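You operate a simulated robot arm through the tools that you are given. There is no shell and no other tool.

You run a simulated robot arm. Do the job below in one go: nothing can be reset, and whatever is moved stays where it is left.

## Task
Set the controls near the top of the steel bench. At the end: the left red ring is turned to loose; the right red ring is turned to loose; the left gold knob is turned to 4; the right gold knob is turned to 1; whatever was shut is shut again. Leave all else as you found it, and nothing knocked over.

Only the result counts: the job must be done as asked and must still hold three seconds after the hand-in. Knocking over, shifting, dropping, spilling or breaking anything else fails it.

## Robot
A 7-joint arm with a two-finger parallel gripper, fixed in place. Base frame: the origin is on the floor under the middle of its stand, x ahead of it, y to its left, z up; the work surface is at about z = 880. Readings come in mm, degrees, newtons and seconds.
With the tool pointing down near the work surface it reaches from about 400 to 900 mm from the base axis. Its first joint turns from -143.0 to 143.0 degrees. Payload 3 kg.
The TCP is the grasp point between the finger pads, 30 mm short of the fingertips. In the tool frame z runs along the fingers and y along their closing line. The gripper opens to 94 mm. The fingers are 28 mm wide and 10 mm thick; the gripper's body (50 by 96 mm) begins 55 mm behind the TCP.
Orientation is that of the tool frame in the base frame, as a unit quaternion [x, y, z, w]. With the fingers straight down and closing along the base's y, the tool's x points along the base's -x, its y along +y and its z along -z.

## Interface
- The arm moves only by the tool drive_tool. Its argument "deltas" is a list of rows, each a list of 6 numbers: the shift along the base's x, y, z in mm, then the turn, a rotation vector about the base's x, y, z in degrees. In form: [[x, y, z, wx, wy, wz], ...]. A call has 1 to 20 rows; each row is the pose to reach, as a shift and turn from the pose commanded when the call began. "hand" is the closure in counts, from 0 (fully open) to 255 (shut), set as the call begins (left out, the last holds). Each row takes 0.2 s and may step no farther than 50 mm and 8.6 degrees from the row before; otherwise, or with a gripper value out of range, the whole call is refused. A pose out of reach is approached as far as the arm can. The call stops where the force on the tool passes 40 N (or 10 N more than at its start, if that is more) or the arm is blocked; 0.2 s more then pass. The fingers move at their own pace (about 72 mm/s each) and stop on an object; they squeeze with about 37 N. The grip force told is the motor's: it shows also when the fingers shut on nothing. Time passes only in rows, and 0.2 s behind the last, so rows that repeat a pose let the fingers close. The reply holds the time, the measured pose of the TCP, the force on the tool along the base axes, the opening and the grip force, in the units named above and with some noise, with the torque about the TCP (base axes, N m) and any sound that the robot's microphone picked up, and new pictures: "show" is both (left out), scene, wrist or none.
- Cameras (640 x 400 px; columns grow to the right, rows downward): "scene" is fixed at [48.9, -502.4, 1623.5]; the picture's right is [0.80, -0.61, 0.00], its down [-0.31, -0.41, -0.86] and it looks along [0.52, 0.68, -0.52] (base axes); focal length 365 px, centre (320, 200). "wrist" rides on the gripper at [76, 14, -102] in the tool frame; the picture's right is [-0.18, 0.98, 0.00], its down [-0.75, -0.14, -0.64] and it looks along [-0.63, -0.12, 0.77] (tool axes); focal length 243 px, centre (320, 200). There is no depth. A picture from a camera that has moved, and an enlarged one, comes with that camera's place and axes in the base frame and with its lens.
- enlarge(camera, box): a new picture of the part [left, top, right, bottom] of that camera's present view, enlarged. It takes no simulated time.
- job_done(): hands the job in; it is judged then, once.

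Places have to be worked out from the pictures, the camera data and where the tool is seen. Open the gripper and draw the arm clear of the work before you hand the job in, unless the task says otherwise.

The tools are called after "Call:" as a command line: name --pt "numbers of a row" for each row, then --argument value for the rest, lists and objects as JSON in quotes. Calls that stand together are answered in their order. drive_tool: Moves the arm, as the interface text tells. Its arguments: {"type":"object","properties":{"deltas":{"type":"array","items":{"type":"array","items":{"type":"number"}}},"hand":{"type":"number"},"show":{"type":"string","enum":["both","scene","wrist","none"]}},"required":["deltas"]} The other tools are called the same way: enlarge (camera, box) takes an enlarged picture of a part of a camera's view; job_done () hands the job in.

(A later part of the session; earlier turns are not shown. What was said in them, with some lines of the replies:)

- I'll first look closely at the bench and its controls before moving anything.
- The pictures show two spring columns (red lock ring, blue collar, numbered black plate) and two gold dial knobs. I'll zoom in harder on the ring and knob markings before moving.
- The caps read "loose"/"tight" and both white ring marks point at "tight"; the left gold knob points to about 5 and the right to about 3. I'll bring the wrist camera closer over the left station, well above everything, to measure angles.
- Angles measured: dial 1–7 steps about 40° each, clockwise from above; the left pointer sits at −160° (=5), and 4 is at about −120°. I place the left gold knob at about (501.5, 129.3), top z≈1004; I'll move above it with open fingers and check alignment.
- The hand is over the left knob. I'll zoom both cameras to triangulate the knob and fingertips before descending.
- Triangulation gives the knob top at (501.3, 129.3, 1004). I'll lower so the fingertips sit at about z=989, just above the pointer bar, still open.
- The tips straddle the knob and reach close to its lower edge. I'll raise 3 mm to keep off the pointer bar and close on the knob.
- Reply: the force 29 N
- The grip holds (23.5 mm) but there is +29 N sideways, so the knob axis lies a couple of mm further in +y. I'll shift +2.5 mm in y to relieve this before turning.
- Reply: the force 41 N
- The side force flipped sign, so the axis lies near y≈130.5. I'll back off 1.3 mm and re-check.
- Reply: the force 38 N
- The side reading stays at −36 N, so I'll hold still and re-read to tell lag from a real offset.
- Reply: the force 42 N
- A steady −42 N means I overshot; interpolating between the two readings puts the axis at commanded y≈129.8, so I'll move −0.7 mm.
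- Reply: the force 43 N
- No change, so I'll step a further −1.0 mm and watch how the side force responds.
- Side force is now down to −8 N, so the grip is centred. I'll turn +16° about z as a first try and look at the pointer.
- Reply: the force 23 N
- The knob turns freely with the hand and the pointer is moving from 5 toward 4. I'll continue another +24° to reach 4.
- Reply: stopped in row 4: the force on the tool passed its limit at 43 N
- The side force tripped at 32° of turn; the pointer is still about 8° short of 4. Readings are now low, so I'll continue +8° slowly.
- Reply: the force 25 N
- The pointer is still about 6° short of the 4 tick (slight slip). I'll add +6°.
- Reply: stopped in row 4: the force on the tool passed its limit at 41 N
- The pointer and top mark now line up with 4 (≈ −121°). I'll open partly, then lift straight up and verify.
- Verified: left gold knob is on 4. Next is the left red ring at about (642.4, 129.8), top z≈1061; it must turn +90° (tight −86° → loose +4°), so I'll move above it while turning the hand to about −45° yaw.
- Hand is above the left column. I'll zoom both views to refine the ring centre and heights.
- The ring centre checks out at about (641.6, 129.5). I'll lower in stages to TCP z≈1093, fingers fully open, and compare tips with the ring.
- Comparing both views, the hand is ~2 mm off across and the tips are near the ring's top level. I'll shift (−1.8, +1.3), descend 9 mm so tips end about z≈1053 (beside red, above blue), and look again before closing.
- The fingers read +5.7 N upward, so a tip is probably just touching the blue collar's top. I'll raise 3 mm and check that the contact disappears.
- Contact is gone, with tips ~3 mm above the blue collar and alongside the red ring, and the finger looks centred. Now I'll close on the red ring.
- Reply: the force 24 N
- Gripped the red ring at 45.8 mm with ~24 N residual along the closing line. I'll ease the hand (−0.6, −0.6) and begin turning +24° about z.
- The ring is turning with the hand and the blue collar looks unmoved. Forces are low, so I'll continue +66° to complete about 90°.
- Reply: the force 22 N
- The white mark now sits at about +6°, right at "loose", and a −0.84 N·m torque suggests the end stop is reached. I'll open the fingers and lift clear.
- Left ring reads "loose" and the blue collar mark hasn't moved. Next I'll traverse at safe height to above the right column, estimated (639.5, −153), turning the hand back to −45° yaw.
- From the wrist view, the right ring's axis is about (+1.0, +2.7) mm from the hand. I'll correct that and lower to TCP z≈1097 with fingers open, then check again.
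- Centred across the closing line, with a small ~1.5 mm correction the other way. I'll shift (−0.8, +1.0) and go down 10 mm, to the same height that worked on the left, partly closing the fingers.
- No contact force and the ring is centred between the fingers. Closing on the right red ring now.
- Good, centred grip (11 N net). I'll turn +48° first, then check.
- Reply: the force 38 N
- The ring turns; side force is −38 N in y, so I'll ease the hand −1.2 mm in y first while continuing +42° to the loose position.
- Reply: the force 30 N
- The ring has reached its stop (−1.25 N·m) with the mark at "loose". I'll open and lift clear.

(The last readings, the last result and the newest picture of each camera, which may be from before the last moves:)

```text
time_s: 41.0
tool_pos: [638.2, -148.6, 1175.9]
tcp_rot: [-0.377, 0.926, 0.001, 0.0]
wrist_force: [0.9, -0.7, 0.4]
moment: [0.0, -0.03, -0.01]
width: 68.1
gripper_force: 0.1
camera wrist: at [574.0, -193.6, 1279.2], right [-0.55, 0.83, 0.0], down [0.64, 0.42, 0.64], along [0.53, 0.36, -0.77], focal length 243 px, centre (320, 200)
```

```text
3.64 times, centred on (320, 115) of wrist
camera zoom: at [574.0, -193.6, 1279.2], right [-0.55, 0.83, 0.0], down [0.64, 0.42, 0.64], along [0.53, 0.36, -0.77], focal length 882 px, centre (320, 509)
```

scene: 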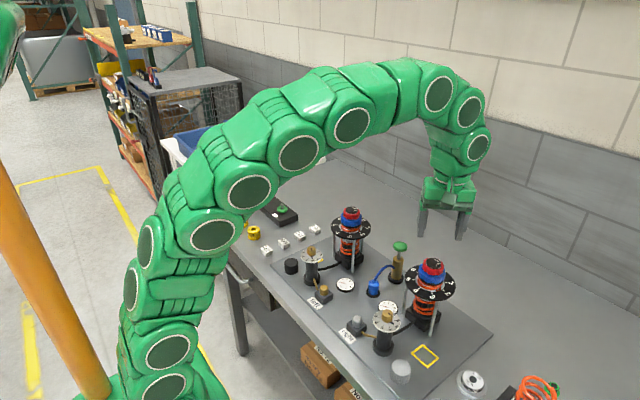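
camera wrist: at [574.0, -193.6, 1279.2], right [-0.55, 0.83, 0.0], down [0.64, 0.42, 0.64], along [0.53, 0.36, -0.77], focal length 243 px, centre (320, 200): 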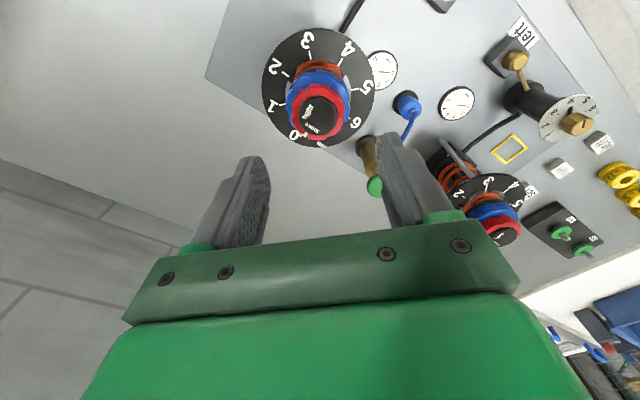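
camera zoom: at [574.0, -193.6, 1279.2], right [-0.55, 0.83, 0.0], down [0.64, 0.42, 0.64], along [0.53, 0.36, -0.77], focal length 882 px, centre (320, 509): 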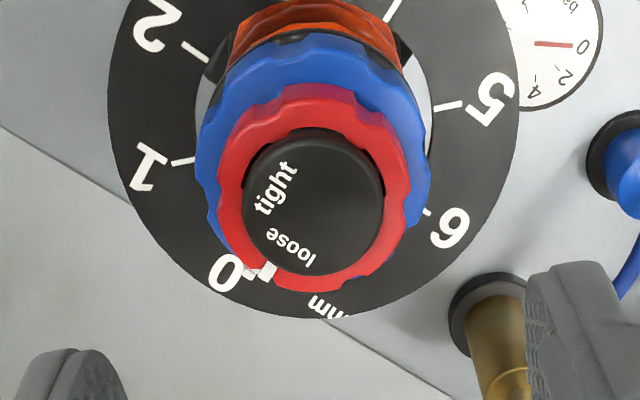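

Right ring is at "loose" and the blue collar is unchanged. Now I'll move above the right gold knob, expected near (502, −150), at yaw −60° so the fingers will stay clear of its pointer.

Call:
drive_tool --pt "-10.5 0 0 0 0 -8" --pt "-21 0 0 0 0 -16" --pt "-31.5 0 0 0 0 -24" --pt "-42 0 0 0 0 -32" --pt "-52.5 0 0 0 0 -40" --pt "-63 0 0 0 0 -48" --pt "-73.5 0 0 0 0 -56" --pt "-84 0 0 0 0 -64" --pt "-94.5 0 0 0 0 -72" --pt "-105 0 0 0 0 -80" --pt "-115.5 0 0 0 0 -88" --pt "-126 0 0 0 0 -96" --pt "-137.5 -0.7 0 0 0 -104" --pt "-137.5 -0.7 -30 0 0 -104" --pt "-137.5 -0.7 -60 0 0 -104" --pt "-137.5 -0.7 -75 0 0 -104" --pt "-137.5 -0.7 -75 0 0 -104" --hand 0

Call:
enlarge --camera "wrist" --box '[260, 60, 380, 170]'

Call:
enlarge --camera "scene" --box '[366, 302, 406, 336]'

```text
time_s: 44.6
tool_pos: [501.9, -150.8, 1101.4]
tcp_rot: [0.498, 0.867, 0.001, 0.001]
wrist_force: [0.3, 1.2, 0.1]
moment: [0.01, 0.02, -0.03]
width: 93.7
gripper_force: 0.1
camera wrist: at [476.9, -78.4, 1203.4], right [0.94, 0.34, 0.0], down [0.26, -0.72, 0.64], along [0.22, -0.6, -0.77], focal length 243 px, centre (320, 200)
```

scene: 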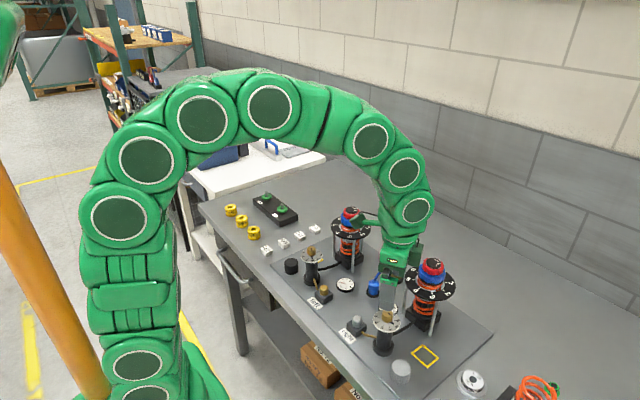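
wrist: 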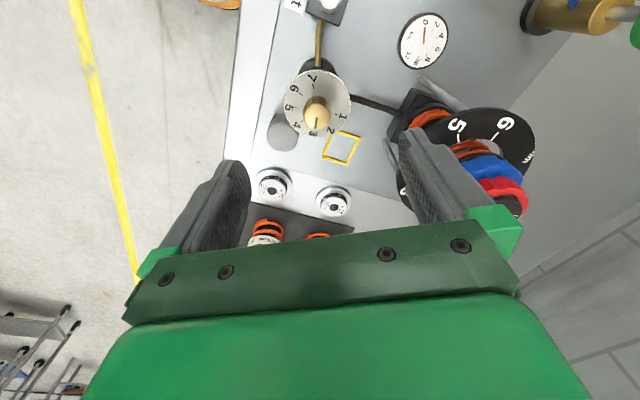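

```text
3.64 times, centred on (320, 115) of wrist
camera zoom: at [476.9, -78.4, 1203.4], right [0.94, 0.34, 0.0], down [0.26, -0.72, 0.64], along [0.22, -0.6, -0.77], focal length 882 px, centre (320, 509)
```

zoom: 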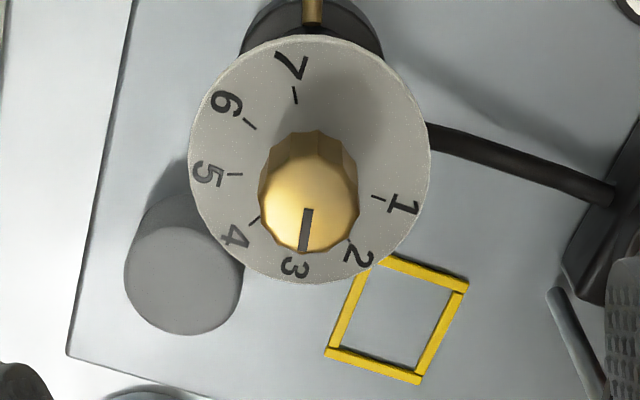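

```text
11.76 times, centred on (386, 319) of scene
camera zoom: at [48.9, -502.4, 1623.5], right [0.8, -0.61, 0.0], down [-0.31, -0.41, -0.86], along [0.52, 0.68, -0.52], focal length 4293 px, centre (-456, -1200)
```

zoom: 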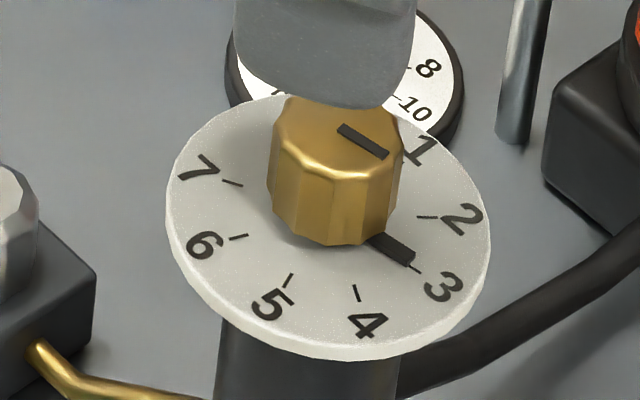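

The right pointer is on 3 (≈ −79°) and 1 lies at about −1°. The knob is offset (−2.4, −0.8) from the hand, so I'll correct that and descend to TCP z≈1023 with the fingers open.

Call:
drive_tool --pt "-2.4 -0.8 -25 0 0 0" --pt "-2.4 -0.8 -50 0 0 0" --pt "-2.4 -0.8 -68 0 0 0" --pt "-2.4 -0.8 -78.5 0 0 0" --pt "-2.4 -0.8 -78.5 0 0 0" --hand 0

Call:
enlarge --camera "wrist" --box '[240, 80, 400, 220]'

Call:
enlarge --camera "scene" --box '[358, 290, 414, 330]'

```text
time_s: 45.8
tool_pos: [499.4, -150.7, 1024.1]
tcp_rot: [0.498, 0.867, 0.001, 0.001]
wrist_force: [0.1, 0.4, -0.3]
moment: [-0.03, 0.01, 0.01]
width: 94.0
gripper_force: 0.1
camera wrist: at [473.9, -78.9, 1125.7], right [0.94, 0.34, 0.0], down [0.26, -0.72, 0.64], along [0.22, -0.6, -0.77], focal length 243 px, centre (320, 200)
```

scene: 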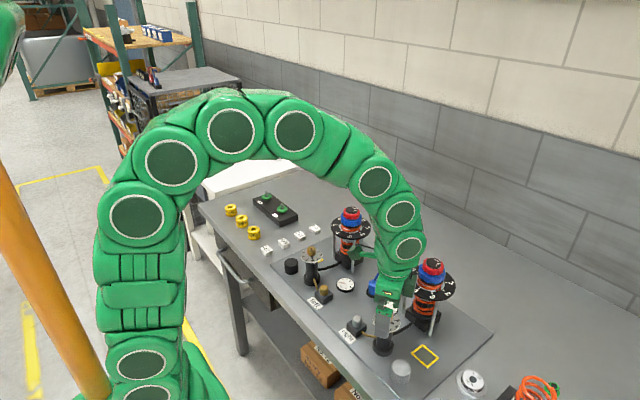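
wrist: 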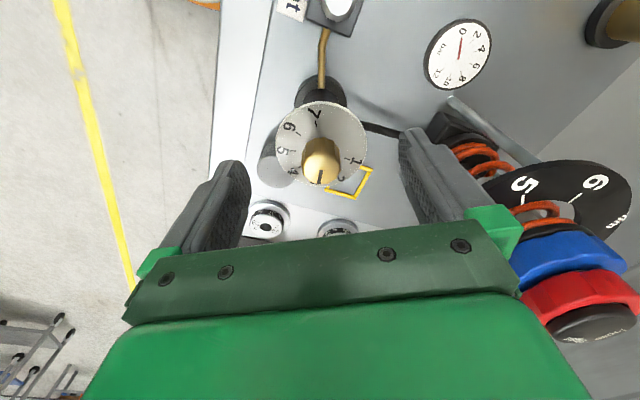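

```text
2.86 times, centred on (320, 150) of wrist
camera zoom: at [473.9, -78.9, 1125.7], right [0.94, 0.34, 0.0], down [0.26, -0.72, 0.64], along [0.22, -0.6, -0.77], focal length 693 px, centre (320, 343)
```

zoom: 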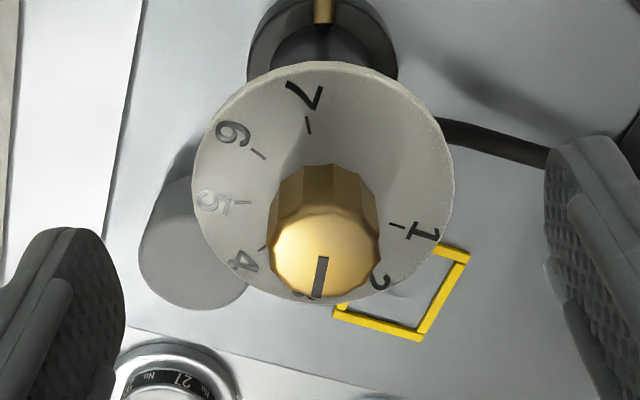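

```text
10.00 times, centred on (386, 310) of scene
camera zoom: at [48.9, -502.4, 1623.5], right [0.8, -0.61, 0.0], down [-0.31, -0.41, -0.86], along [0.52, 0.68, -0.52], focal length 3649 px, centre (-340, -900)
```

zoom: 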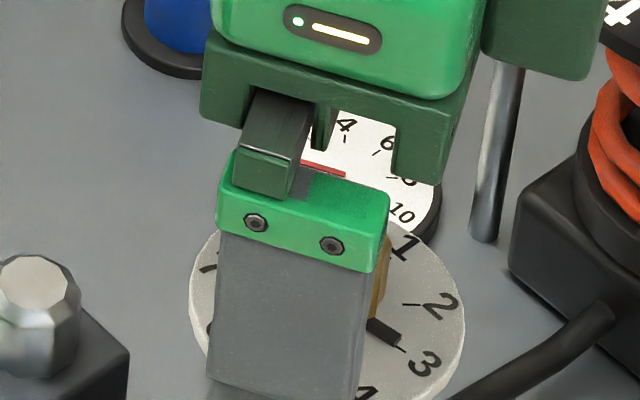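

The knob is centred between the fingers (within ~1 mm) at the right height. Closing on it now.

Call:
drive_tool --pt "0 0 0 0 0 0" --pt "0 0 0 0 0 0" --pt "0 0 0 0 0 0" --pt "0 0 0 0 0 0" --pt "0 0 0 0 0 0" --hand 255 --show "none"

Call:
enlarge --camera "wrist" --box '[240, 80, 400, 220]'

Call:
enlarge --camera "scene" --box '[358, 298, 414, 338]'

```text
time_s: 47.0
tool_pos: [500.2, -151.2, 1023.2]
tcp_rot: [0.498, 0.867, 0.002, 0.001]
wrist_force: [19.2, 13.1, -5.4]
moment: [0.17, -0.19, -0.03]
width: 23.2
gripper_force: 45.6
```

```text
2.86 times, centred on (320, 150) of wrist
camera zoom: at [474.6, -78.5, 1125.8], right [0.94, 0.34, 0.0], down [0.26, -0.72, 0.64], along [0.22, -0.6, -0.77], focal length 693 px, centre (320, 343)
```

zoom: 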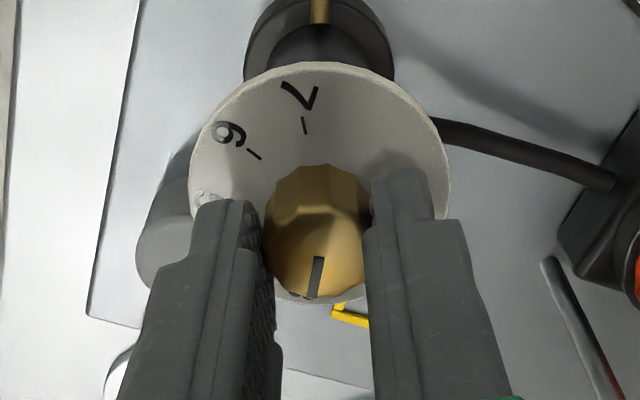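

```text
10.00 times, centred on (386, 318) of scene
camera zoom: at [48.9, -502.4, 1623.5], right [0.8, -0.61, 0.0], down [-0.31, -0.41, -0.86], along [0.52, 0.68, -0.52], focal length 3649 px, centre (-340, -980)
```

zoom: 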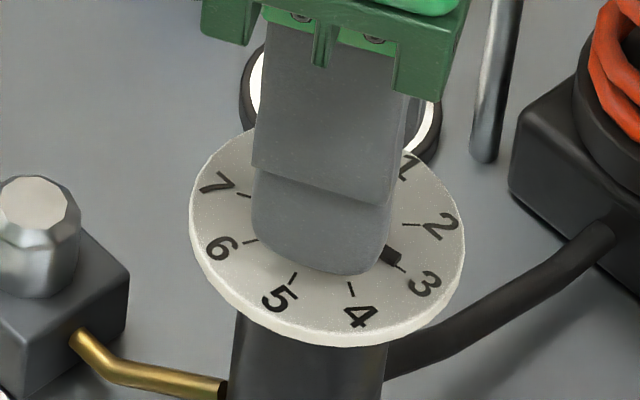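

Gripped at 23.2 mm with 23 N residual. I'll ease (+0.5, +0.3) and turn +40° first.

Call:
drive_tool --pt "0.5 0.3 0 0 0 0" --pt "0.5 0.3 0 0 0 4" --pt "0.5 0.3 0 0 0 10" --pt "0.5 0.3 0 0 0 16" --pt "0.5 0.3 0 0 0 22" --pt "0.5 0.3 0 0 0 28" --pt "0.5 0.3 0 0 0 34" --pt "0.5 0.3 0 0 0 40" --pt "0.5 0.3 0 0 0 40" --show "scene"

Call:
enlarge --camera "scene" --box '[358, 298, 414, 338]'

Call:
enlarge --camera "wrist" --box '[240, 80, 400, 220]'

```text
time_s: 49.0
tool_pos: [500.0, -148.6, 1023.8]
tcp_rot: [0.172, 0.985, 0.0, 0.0]
wrist_force: [4.3, 33.0, 19.5]
moment: [1.06, 0.56, 0.05]
width: 23.2
gripper_force: 44.7
```

scene: 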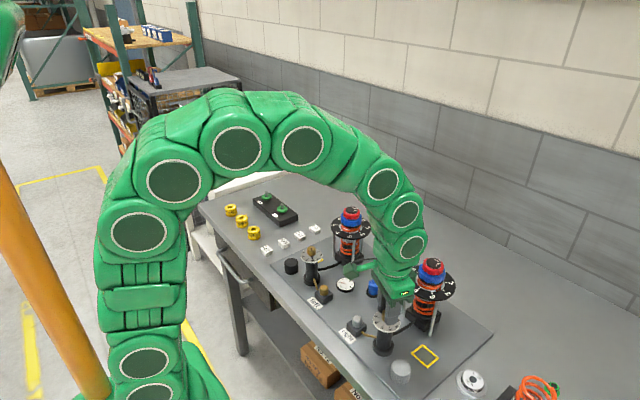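

```text
10.00 times, centred on (386, 318) of scene
camera zoom: at [48.9, -502.4, 1623.5], right [0.8, -0.61, 0.0], down [-0.31, -0.41, -0.86], along [0.52, 0.68, -0.52], focal length 3649 px, centre (-340, -980)
```

zoom: 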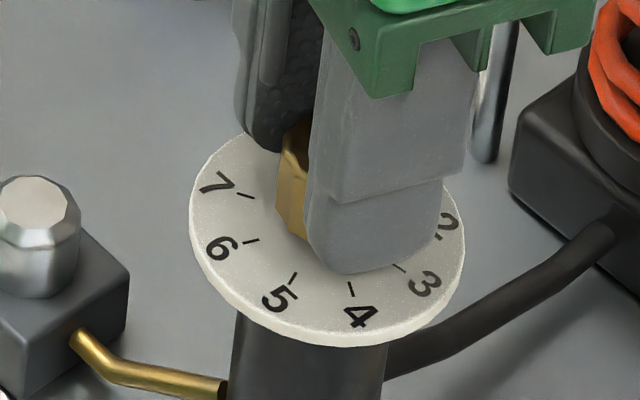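

```text
2.86 times, centred on (320, 150) of wrist
camera zoom: at [433.3, -111.9, 1125.9], right [0.5, 0.86, 0.0], down [0.66, -0.39, 0.64], along [0.55, -0.32, -0.77], focal length 693 px, centre (320, 343)
```

zoom: 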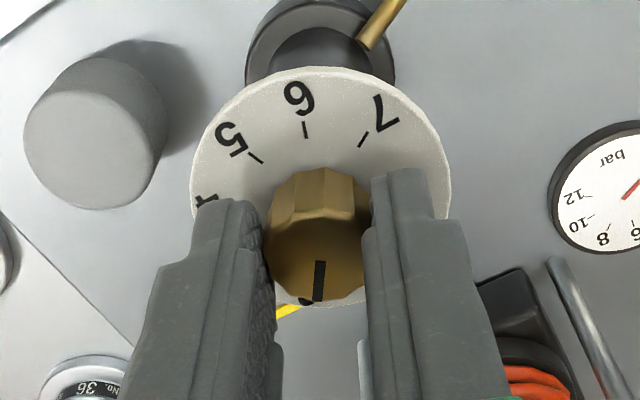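

Turning well; the pointer is now at roughly −35° (just past 2). I'll ease +0.9 mm in y and turn another +30°, then check against the 1 tick.

Call:
drive_tool --pt "0 0.9 0 0 0 0" --pt "0 0.9 0 0 0 5" --pt "0 0.9 0 0 0 10" --pt "0 0.9 0 0 0 15" --pt "0 0.9 0 0 0 20" --pt "0 0.9 0 0 0 25" --pt "0 0.9 0 0 0 30" --pt "0 0.9 0 0 0 30" --show "scene"

Call:
enlarge --camera "scene" --box '[358, 298, 414, 338]'

Call:
enlarge --camera "wrist" --box '[270, 100, 370, 200]'

```text
time_s: 50.8
tool_pos: [499.5, -149.3, 1022.7]
tcp_rot: [-0.09, 0.996, 0.0, 0.0]
wrist_force: [-5.8, -9.3, 23.5]
moment: [-0.34, 0.53, 0.0]
width: 23.2
gripper_force: 45.0
```

scene: 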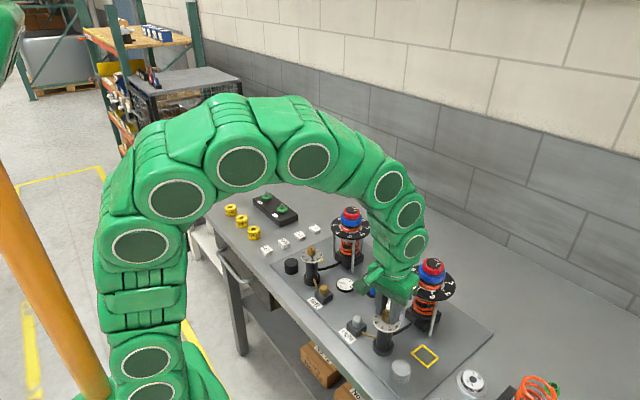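

```text
10.00 times, centred on (386, 318) of scene
camera zoom: at [48.9, -502.4, 1623.5], right [0.8, -0.61, 0.0], down [-0.31, -0.41, -0.86], along [0.52, 0.68, -0.52], focal length 3649 px, centre (-340, -980)
```

zoom: 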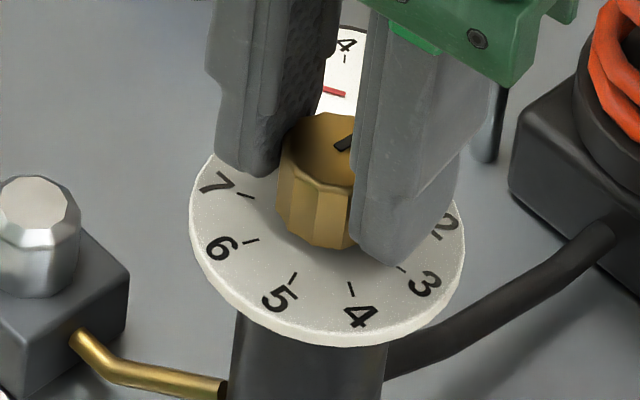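

```text
4.00 times, centred on (320, 150) of wrist
camera zoom: at [422.7, -150.6, 1125.7], right [0.0, 1.0, 0.0], down [0.77, 0.0, 0.64], along [0.64, 0.0, -0.77], focal length 970 px, centre (320, 400)
```

zoom: 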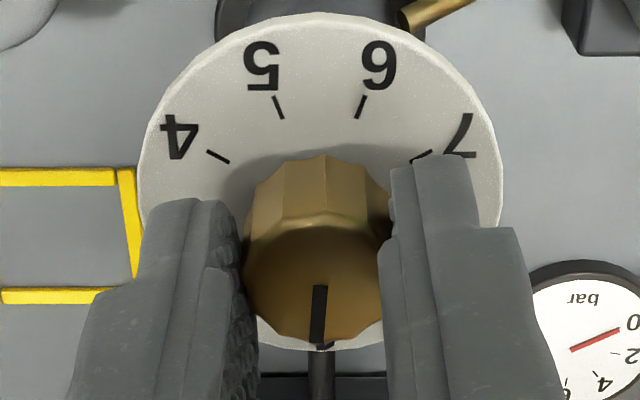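

By the top mark the pointer is at about −3°, very near the 1 tick. I'll zoom in closer to judge the remaining error before releasing.

Call:
enlarge --camera "wrist" --box '[300, 160, 340, 190]'

Call:
enlarge --camera "scene" --box '[380, 305, 404, 322]'

```text
13.33 times, centred on (320, 175) of wrist
camera zoom: at [422.7, -150.6, 1125.7], right [0.0, 1.0, 0.0], down [0.77, 0.0, 0.64], along [0.64, 0.0, -0.77], focal length 3235 px, centre (320, 533)
```

zoom: 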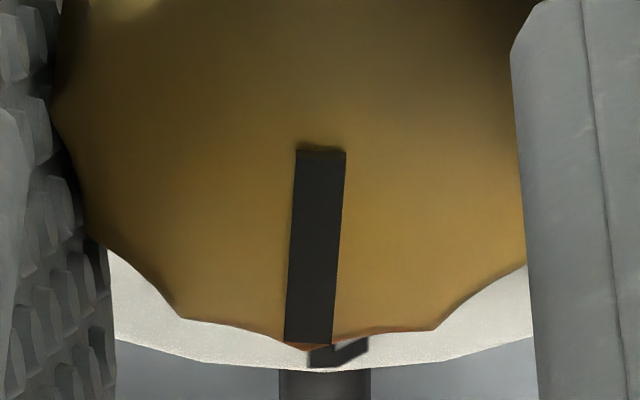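

```text
16.00 times, centred on (392, 314) of scene
camera zoom: at [48.9, -502.4, 1623.5], right [0.8, -0.61, 0.0], down [-0.31, -0.41, -0.86], along [0.52, 0.68, -0.52], focal length 5838 px, centre (-832, -1616)
```

zoom: 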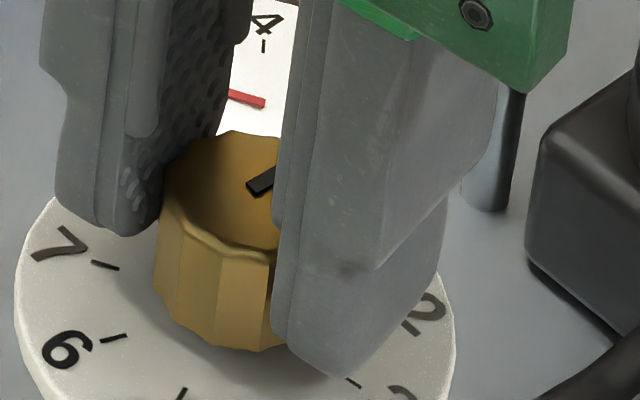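

The mark is about 3° short of 1, so I'll add a final +3.5° turn.

Call:
drive_tool --pt "0 0 0 0 0 1.5" --pt "0 0 0 0 0 3.5" --pt "0 0 0 0 0 3.5" --show "none"

Call:
enlarge --camera "wrist" --box '[300, 160, 340, 190]'

Call:
enlarge --camera "wrist" --box '[270, 100, 370, 200]'

```text
time_s: 51.6
tool_pos: [499.6, -150.2, 1023.2]
tcp_rot: [-0.12, 0.993, -0.001, 0.001]
wrist_force: [-7.7, -22.9, 21.6]
moment: [-0.82, 0.35, 0.01]
width: 23.2
gripper_force: 44.5
```

```text
13.33 times, centred on (320, 175) of wrist
camera zoom: at [422.9, -155.2, 1125.6], right [-0.06, 1.0, 0.0], down [0.77, 0.04, 0.64], along [0.64, 0.04, -0.77], focal length 3235 px, centre (320, 533)
```

zoom: 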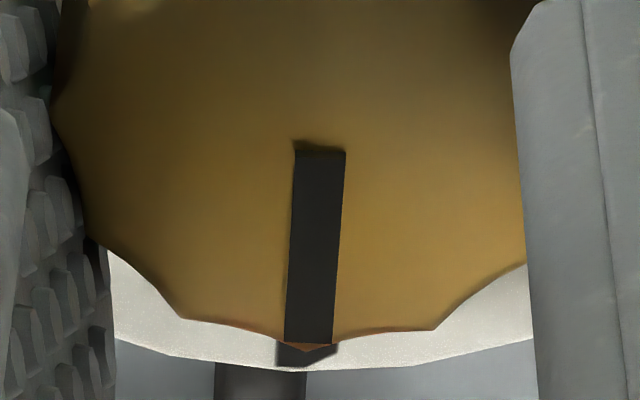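

```text
4.00 times, centred on (320, 150) of wrist
camera zoom: at [422.9, -155.2, 1125.6], right [-0.06, 1.0, 0.0], down [0.77, 0.04, 0.64], along [0.64, 0.04, -0.77], focal length 970 px, centre (320, 400)
```

zoom: 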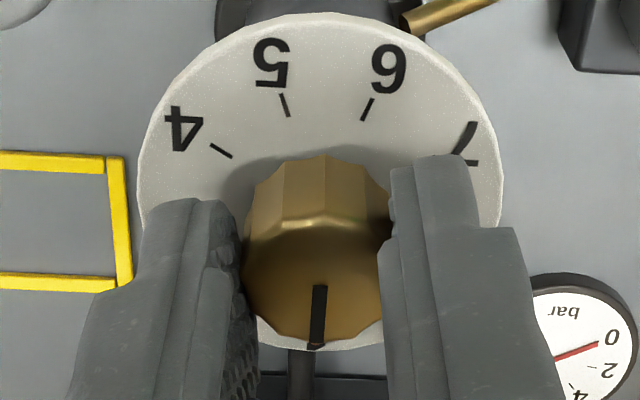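

The mark now points straight over the "1" (≈0°). I'll release and lift clear, then inspect.

Call:
drive_tool --pt "0 0 0 0 0 0" --pt "0 0 0 0 0 0" --pt "0 0 0 0 0 0" --hand 110 --show "none"

Call:
drive_tool --pt "0 0 20 0 0 0" --pt "0 0 50 0 0 0" --pt "0 0 90 0 0 0" --pt "0 0 130 0 0 0" --pt "0 0 160 0 0 0" --pt "0 0 160 0 0 0" --hand 110

Call:
enlarge --camera "scene" --box '[366, 302, 406, 336]'

Call:
enlarge --camera "wrist" --box '[270, 50, 370, 140]'

```text
time_s: 52.4
tool_pos: [500.9, -149.4, 1022.8]
tcp_rot: [-0.12, 0.993, 0.001, -0.001]
wrist_force: [-0.7, 0.1, -0.3]
moment: [0.02, -0.01, 0.0]
width: 53.4
gripper_force: 0.0
```

```text
time_s: 53.8
tool_pos: [501.6, -149.3, 1183.1]
tcp_rot: [-0.12, 0.993, 0.001, 0.0]
wrist_force: [0.3, 0.3, 0.1]
moment: [-0.01, 0.0, -0.02]
width: 53.4
gripper_force: 0.1
camera wrist: at [424.4, -153.7, 1284.8], right [-0.05, 1.0, 0.0], down [0.77, 0.04, 0.64], along [0.64, 0.04, -0.77], focal length 243 px, centre (320, 200)
```

scene: 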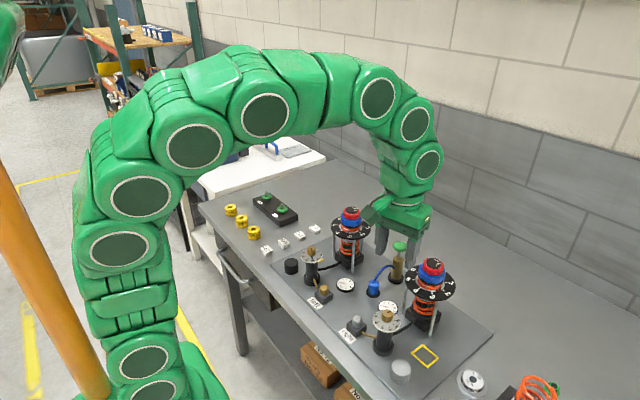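
wrist: 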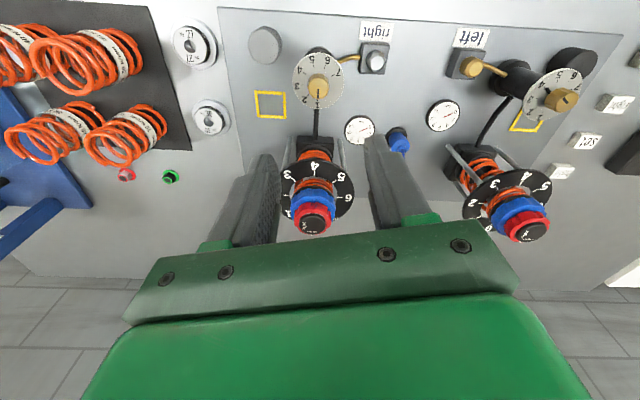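

```text
11.76 times, centred on (386, 319) of scene
camera zoom: at [48.9, -502.4, 1623.5], right [0.8, -0.61, 0.0], down [-0.31, -0.41, -0.86], along [0.52, 0.68, -0.52], focal length 4293 px, centre (-456, -1200)
```

zoom: 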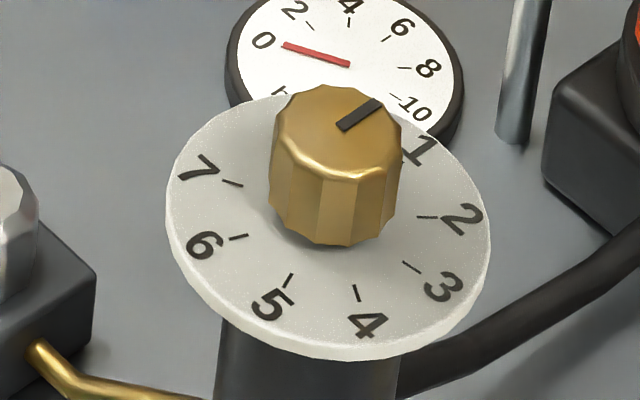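

```text
4.44 times, centred on (320, 95) of wrist
camera zoom: at [424.4, -153.7, 1284.8], right [-0.05, 1.0, 0.0], down [0.77, 0.04, 0.64], along [0.64, 0.04, -0.77], focal length 1078 px, centre (320, 667)
```

zoom: 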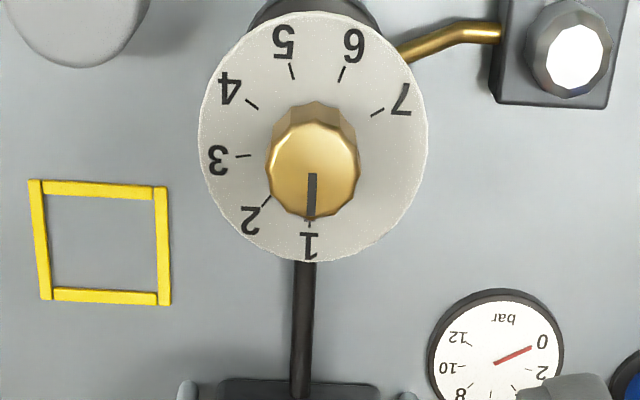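

Right gold knob is on 1. I'll re-inspect every control and the rest of the bench for unintended changes before finishing.

Call:
enlarge --camera "scene" --box '[296, 240, 328, 260]'

Call:
enlarge --camera "scene" --box '[330, 200, 374, 228]'

Call:
enlarge --camera "scene" --box '[408, 252, 456, 282]'

Call:
enlarge --camera "scene" --box '[260, 190, 420, 290]'

Call:
enlarge --camera "scene" --box '[330, 240, 500, 400]'

Call:
enlarge --camera "scene" --box '[200, 180, 340, 270]'

```text
16.00 times, centred on (312, 250) of scene
camera zoom: at [48.9, -502.4, 1623.5], right [0.8, -0.61, 0.0], down [-0.31, -0.41, -0.86], along [0.52, 0.68, -0.52], focal length 5838 px, centre (448, -600)
```

zoom: 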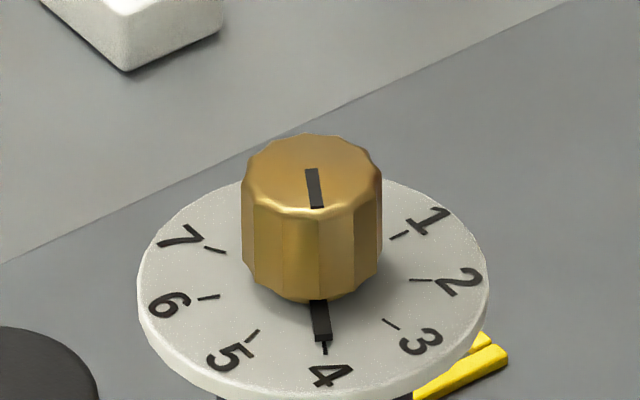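

```text
14.29 times, centred on (352, 214) of scene
camera zoom: at [48.9, -502.4, 1623.5], right [0.8, -0.61, 0.0], down [-0.31, -0.41, -0.86], along [0.52, 0.68, -0.52], focal length 5213 px, centre (-137, 0)
```

zoom: 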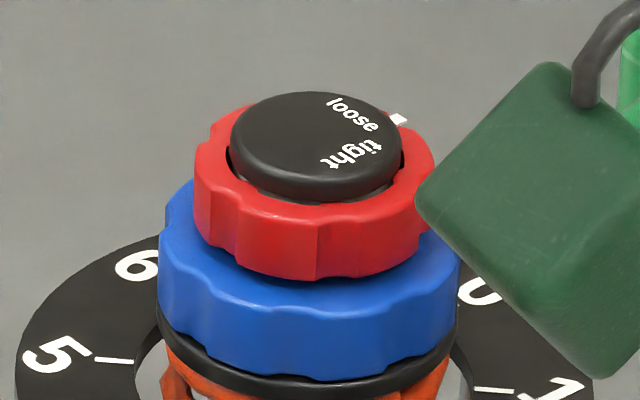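

```text
13.33 times, centred on (432, 267) of scene
camera zoom: at [48.9, -502.4, 1623.5], right [0.8, -0.61, 0.0], down [-0.31, -0.41, -0.86], along [0.52, 0.68, -0.52], focal length 4865 px, centre (-1173, -693)
```

zoom: 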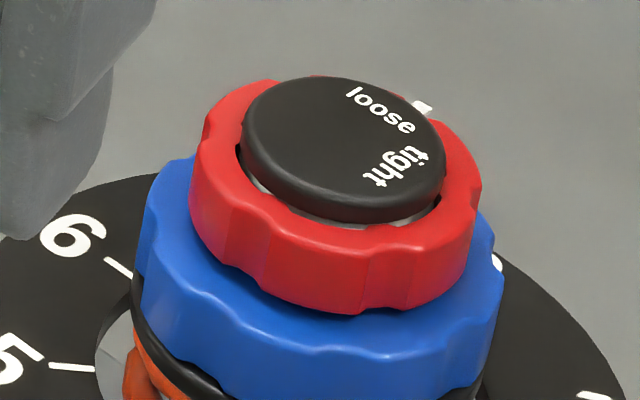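

```text
4.00 times, centred on (340, 240) of scene
camera zoom: at [48.9, -502.4, 1623.5], right [0.8, -0.61, 0.0], down [-0.31, -0.41, -0.86], along [0.52, 0.68, -0.52], focal length 1460 px, centre (240, 40)
```

zoom: 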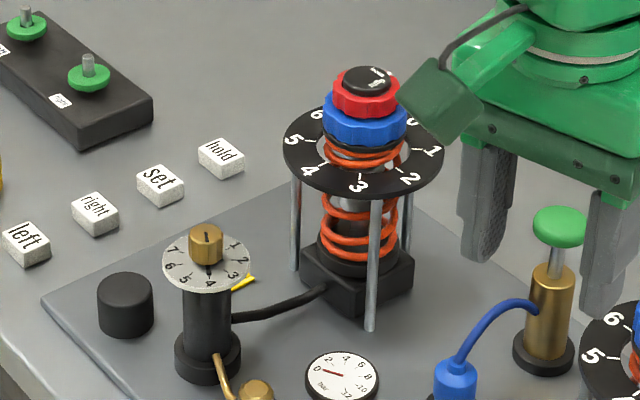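

```text
2.50 times, centred on (415, 320) of scene
camera zoom: at [48.9, -502.4, 1623.5], right [0.8, -0.61, 0.0], down [-0.31, -0.41, -0.86], along [0.52, 0.68, -0.52], focal length 912 px, centre (82, -100)
```

zoom: 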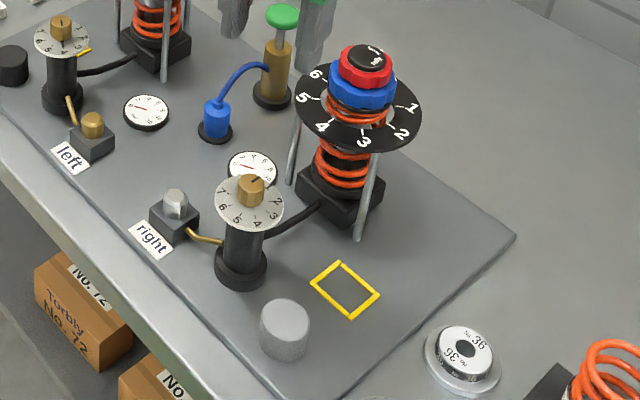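

```text
4.44 times, centred on (270, 225) of scene
camera zoom: at [48.9, -502.4, 1623.5], right [0.8, -0.61, 0.0], down [-0.31, -0.41, -0.86], along [0.52, 0.68, -0.52], focal length 1622 px, centre (542, 89)
```

zoom: 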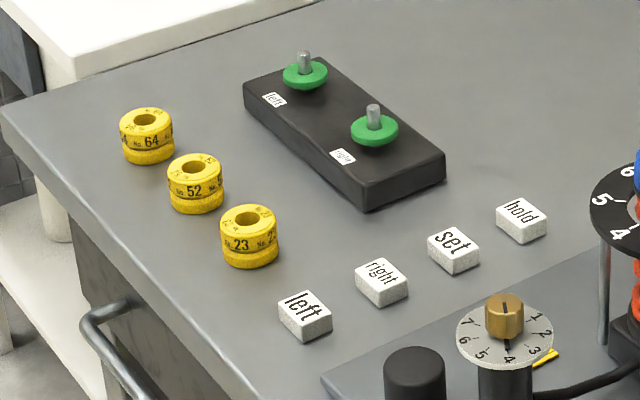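

Everything else looks as it was. I'll do one finer check of the left knob pointer against its tick 4.

Call:
enlarge --camera "scene" --box '[306, 249, 320, 264]'

Call:
enlarge --camera "scene" --box '[305, 239, 319, 249]'

Call:
enlarge --camera "wrist" --box '[300, 70, 335, 110]'

```text
16.00 times, centred on (313, 256) of scene
camera zoom: at [48.9, -502.4, 1623.5], right [0.8, -0.61, 0.0], down [-0.31, -0.41, -0.86], along [0.52, 0.68, -0.52], focal length 5838 px, centre (432, -704)
```

zoom: 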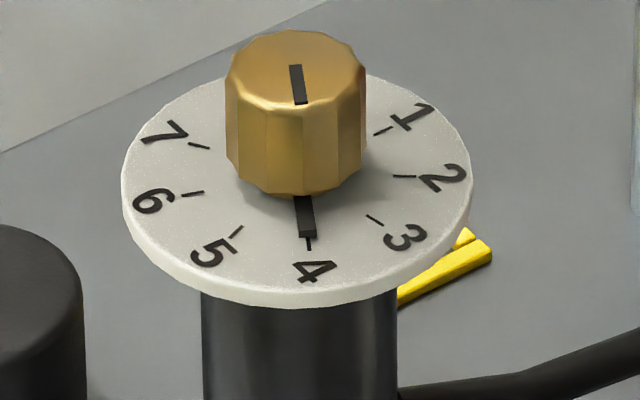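

```text
16.00 times, centred on (312, 244) of scene
camera zoom: at [48.9, -502.4, 1623.5], right [0.8, -0.61, 0.0], down [-0.31, -0.41, -0.86], along [0.52, 0.68, -0.52], focal length 5838 px, centre (448, -504)
```

zoom: 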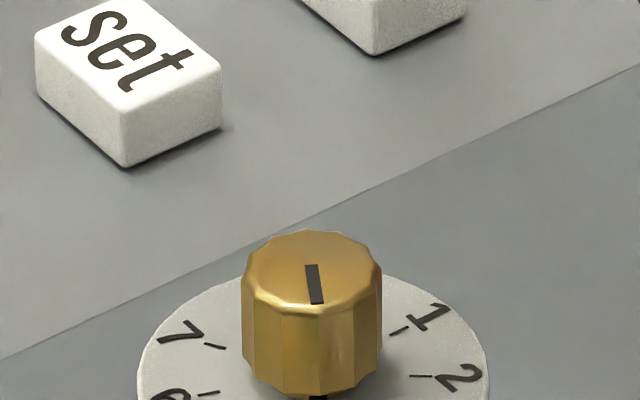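

```text
10.00 times, centred on (318, 90) of wrist
camera zoom: at [424.4, -153.7, 1284.8], right [-0.05, 1.0, 0.0], down [0.77, 0.04, 0.64], along [0.64, 0.04, -0.77], focal length 2426 px, centre (345, 1300)
```

zoom: 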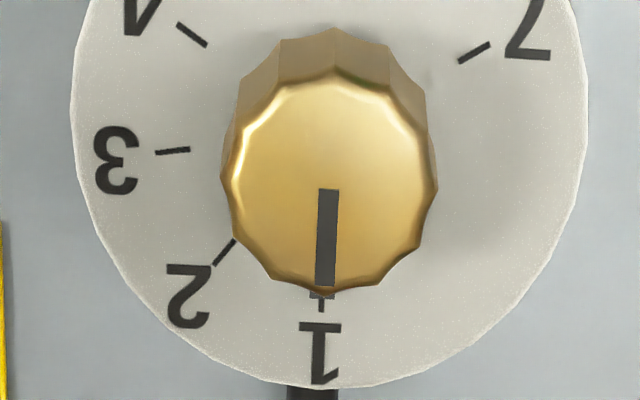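

Both pointers line up with their ticks (left on 4, right on 1) and both rings are at "loose". I'll open the gripper fully and draw the arm up and back, clear of the bench.

Call:
drive_tool --pt "0 0 40 0 0 0" --pt "0 0 80 0 0 0" --pt "-20 0 120 0 0 0" --pt "-50 0 145 0 0 0" --pt "-75 0 150 0 0 0" --pt "-75 0 150 0 0 0" --pt "-75 0 150 0 0 0" --hand 0

Call:
enlarge --camera "scene" --box '[260, 190, 500, 390]'

```text
time_s: 55.4
tool_pos: [425.9, -150.1, 1333.8]
tcp_rot: [-0.12, 0.993, 0.0, 0.0]
wrist_force: [-0.4, 0.6, -0.6]
moment: [0.02, -0.02, -0.02]
width: 94.0
gripper_force: 0.0
camera wrist: at [349.3, -154.3, 1437.0], right [-0.06, 1.0, 0.0], down [0.77, 0.04, 0.64], along [0.64, 0.04, -0.77], focal length 243 px, centre (320, 200)
```

scene: 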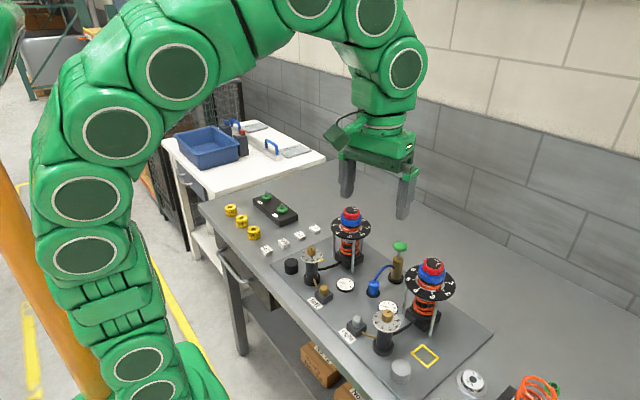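
wrist: 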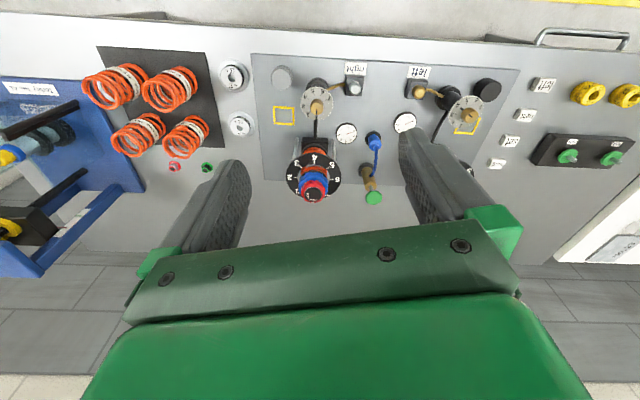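

```text
2.00 times, centred on (380, 290) of scene
camera zoom: at [48.9, -502.4, 1623.5], right [0.8, -0.61, 0.0], down [-0.31, -0.41, -0.86], along [0.52, 0.68, -0.52], focal length 730 px, centre (200, 20)
```

zoom: 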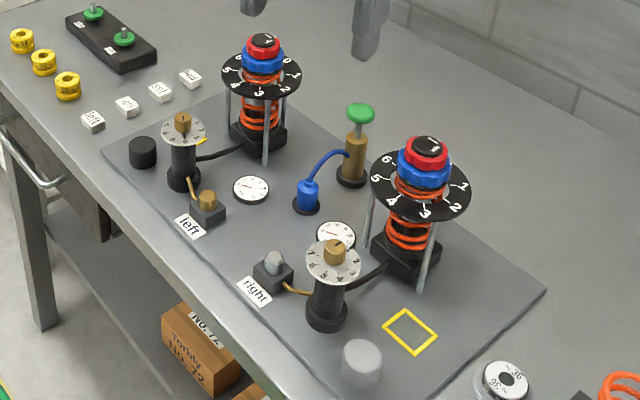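

The arm is clear with the gripper open, the bench is undisturbed, and all four controls read as asked. Nothing that was shut was opened, so I'm handing the job in.

Call:
job_done

```text
The job is handed in.
```

The four controls are set as you asked, and I've handed the job in. I don't have the judge's verdict.

| Control | Was | Now |
|---|---|---|
| Left red ring | tight | loose, turned about 90° |
| Right red ring | tight | loose, turned about 90° to its stop |
| Left gold knob | 5 | 4, pointer on the tick |
| Right gold knob | 3 | 1, pointer on the tick |

- **Blue collars:** a fingertip lightly touched the top of the left one (about 6 N) while I lined up on its red ring. I raised the hand, and the pictures show neither collar's setting moved.
- **Shut things:** nothing needed opening, so there was nothing to shut again.
- **Rest of the bench:** it looked undisturbed in the final pictures. I left the gripper open and the arm drawn back above the bench.
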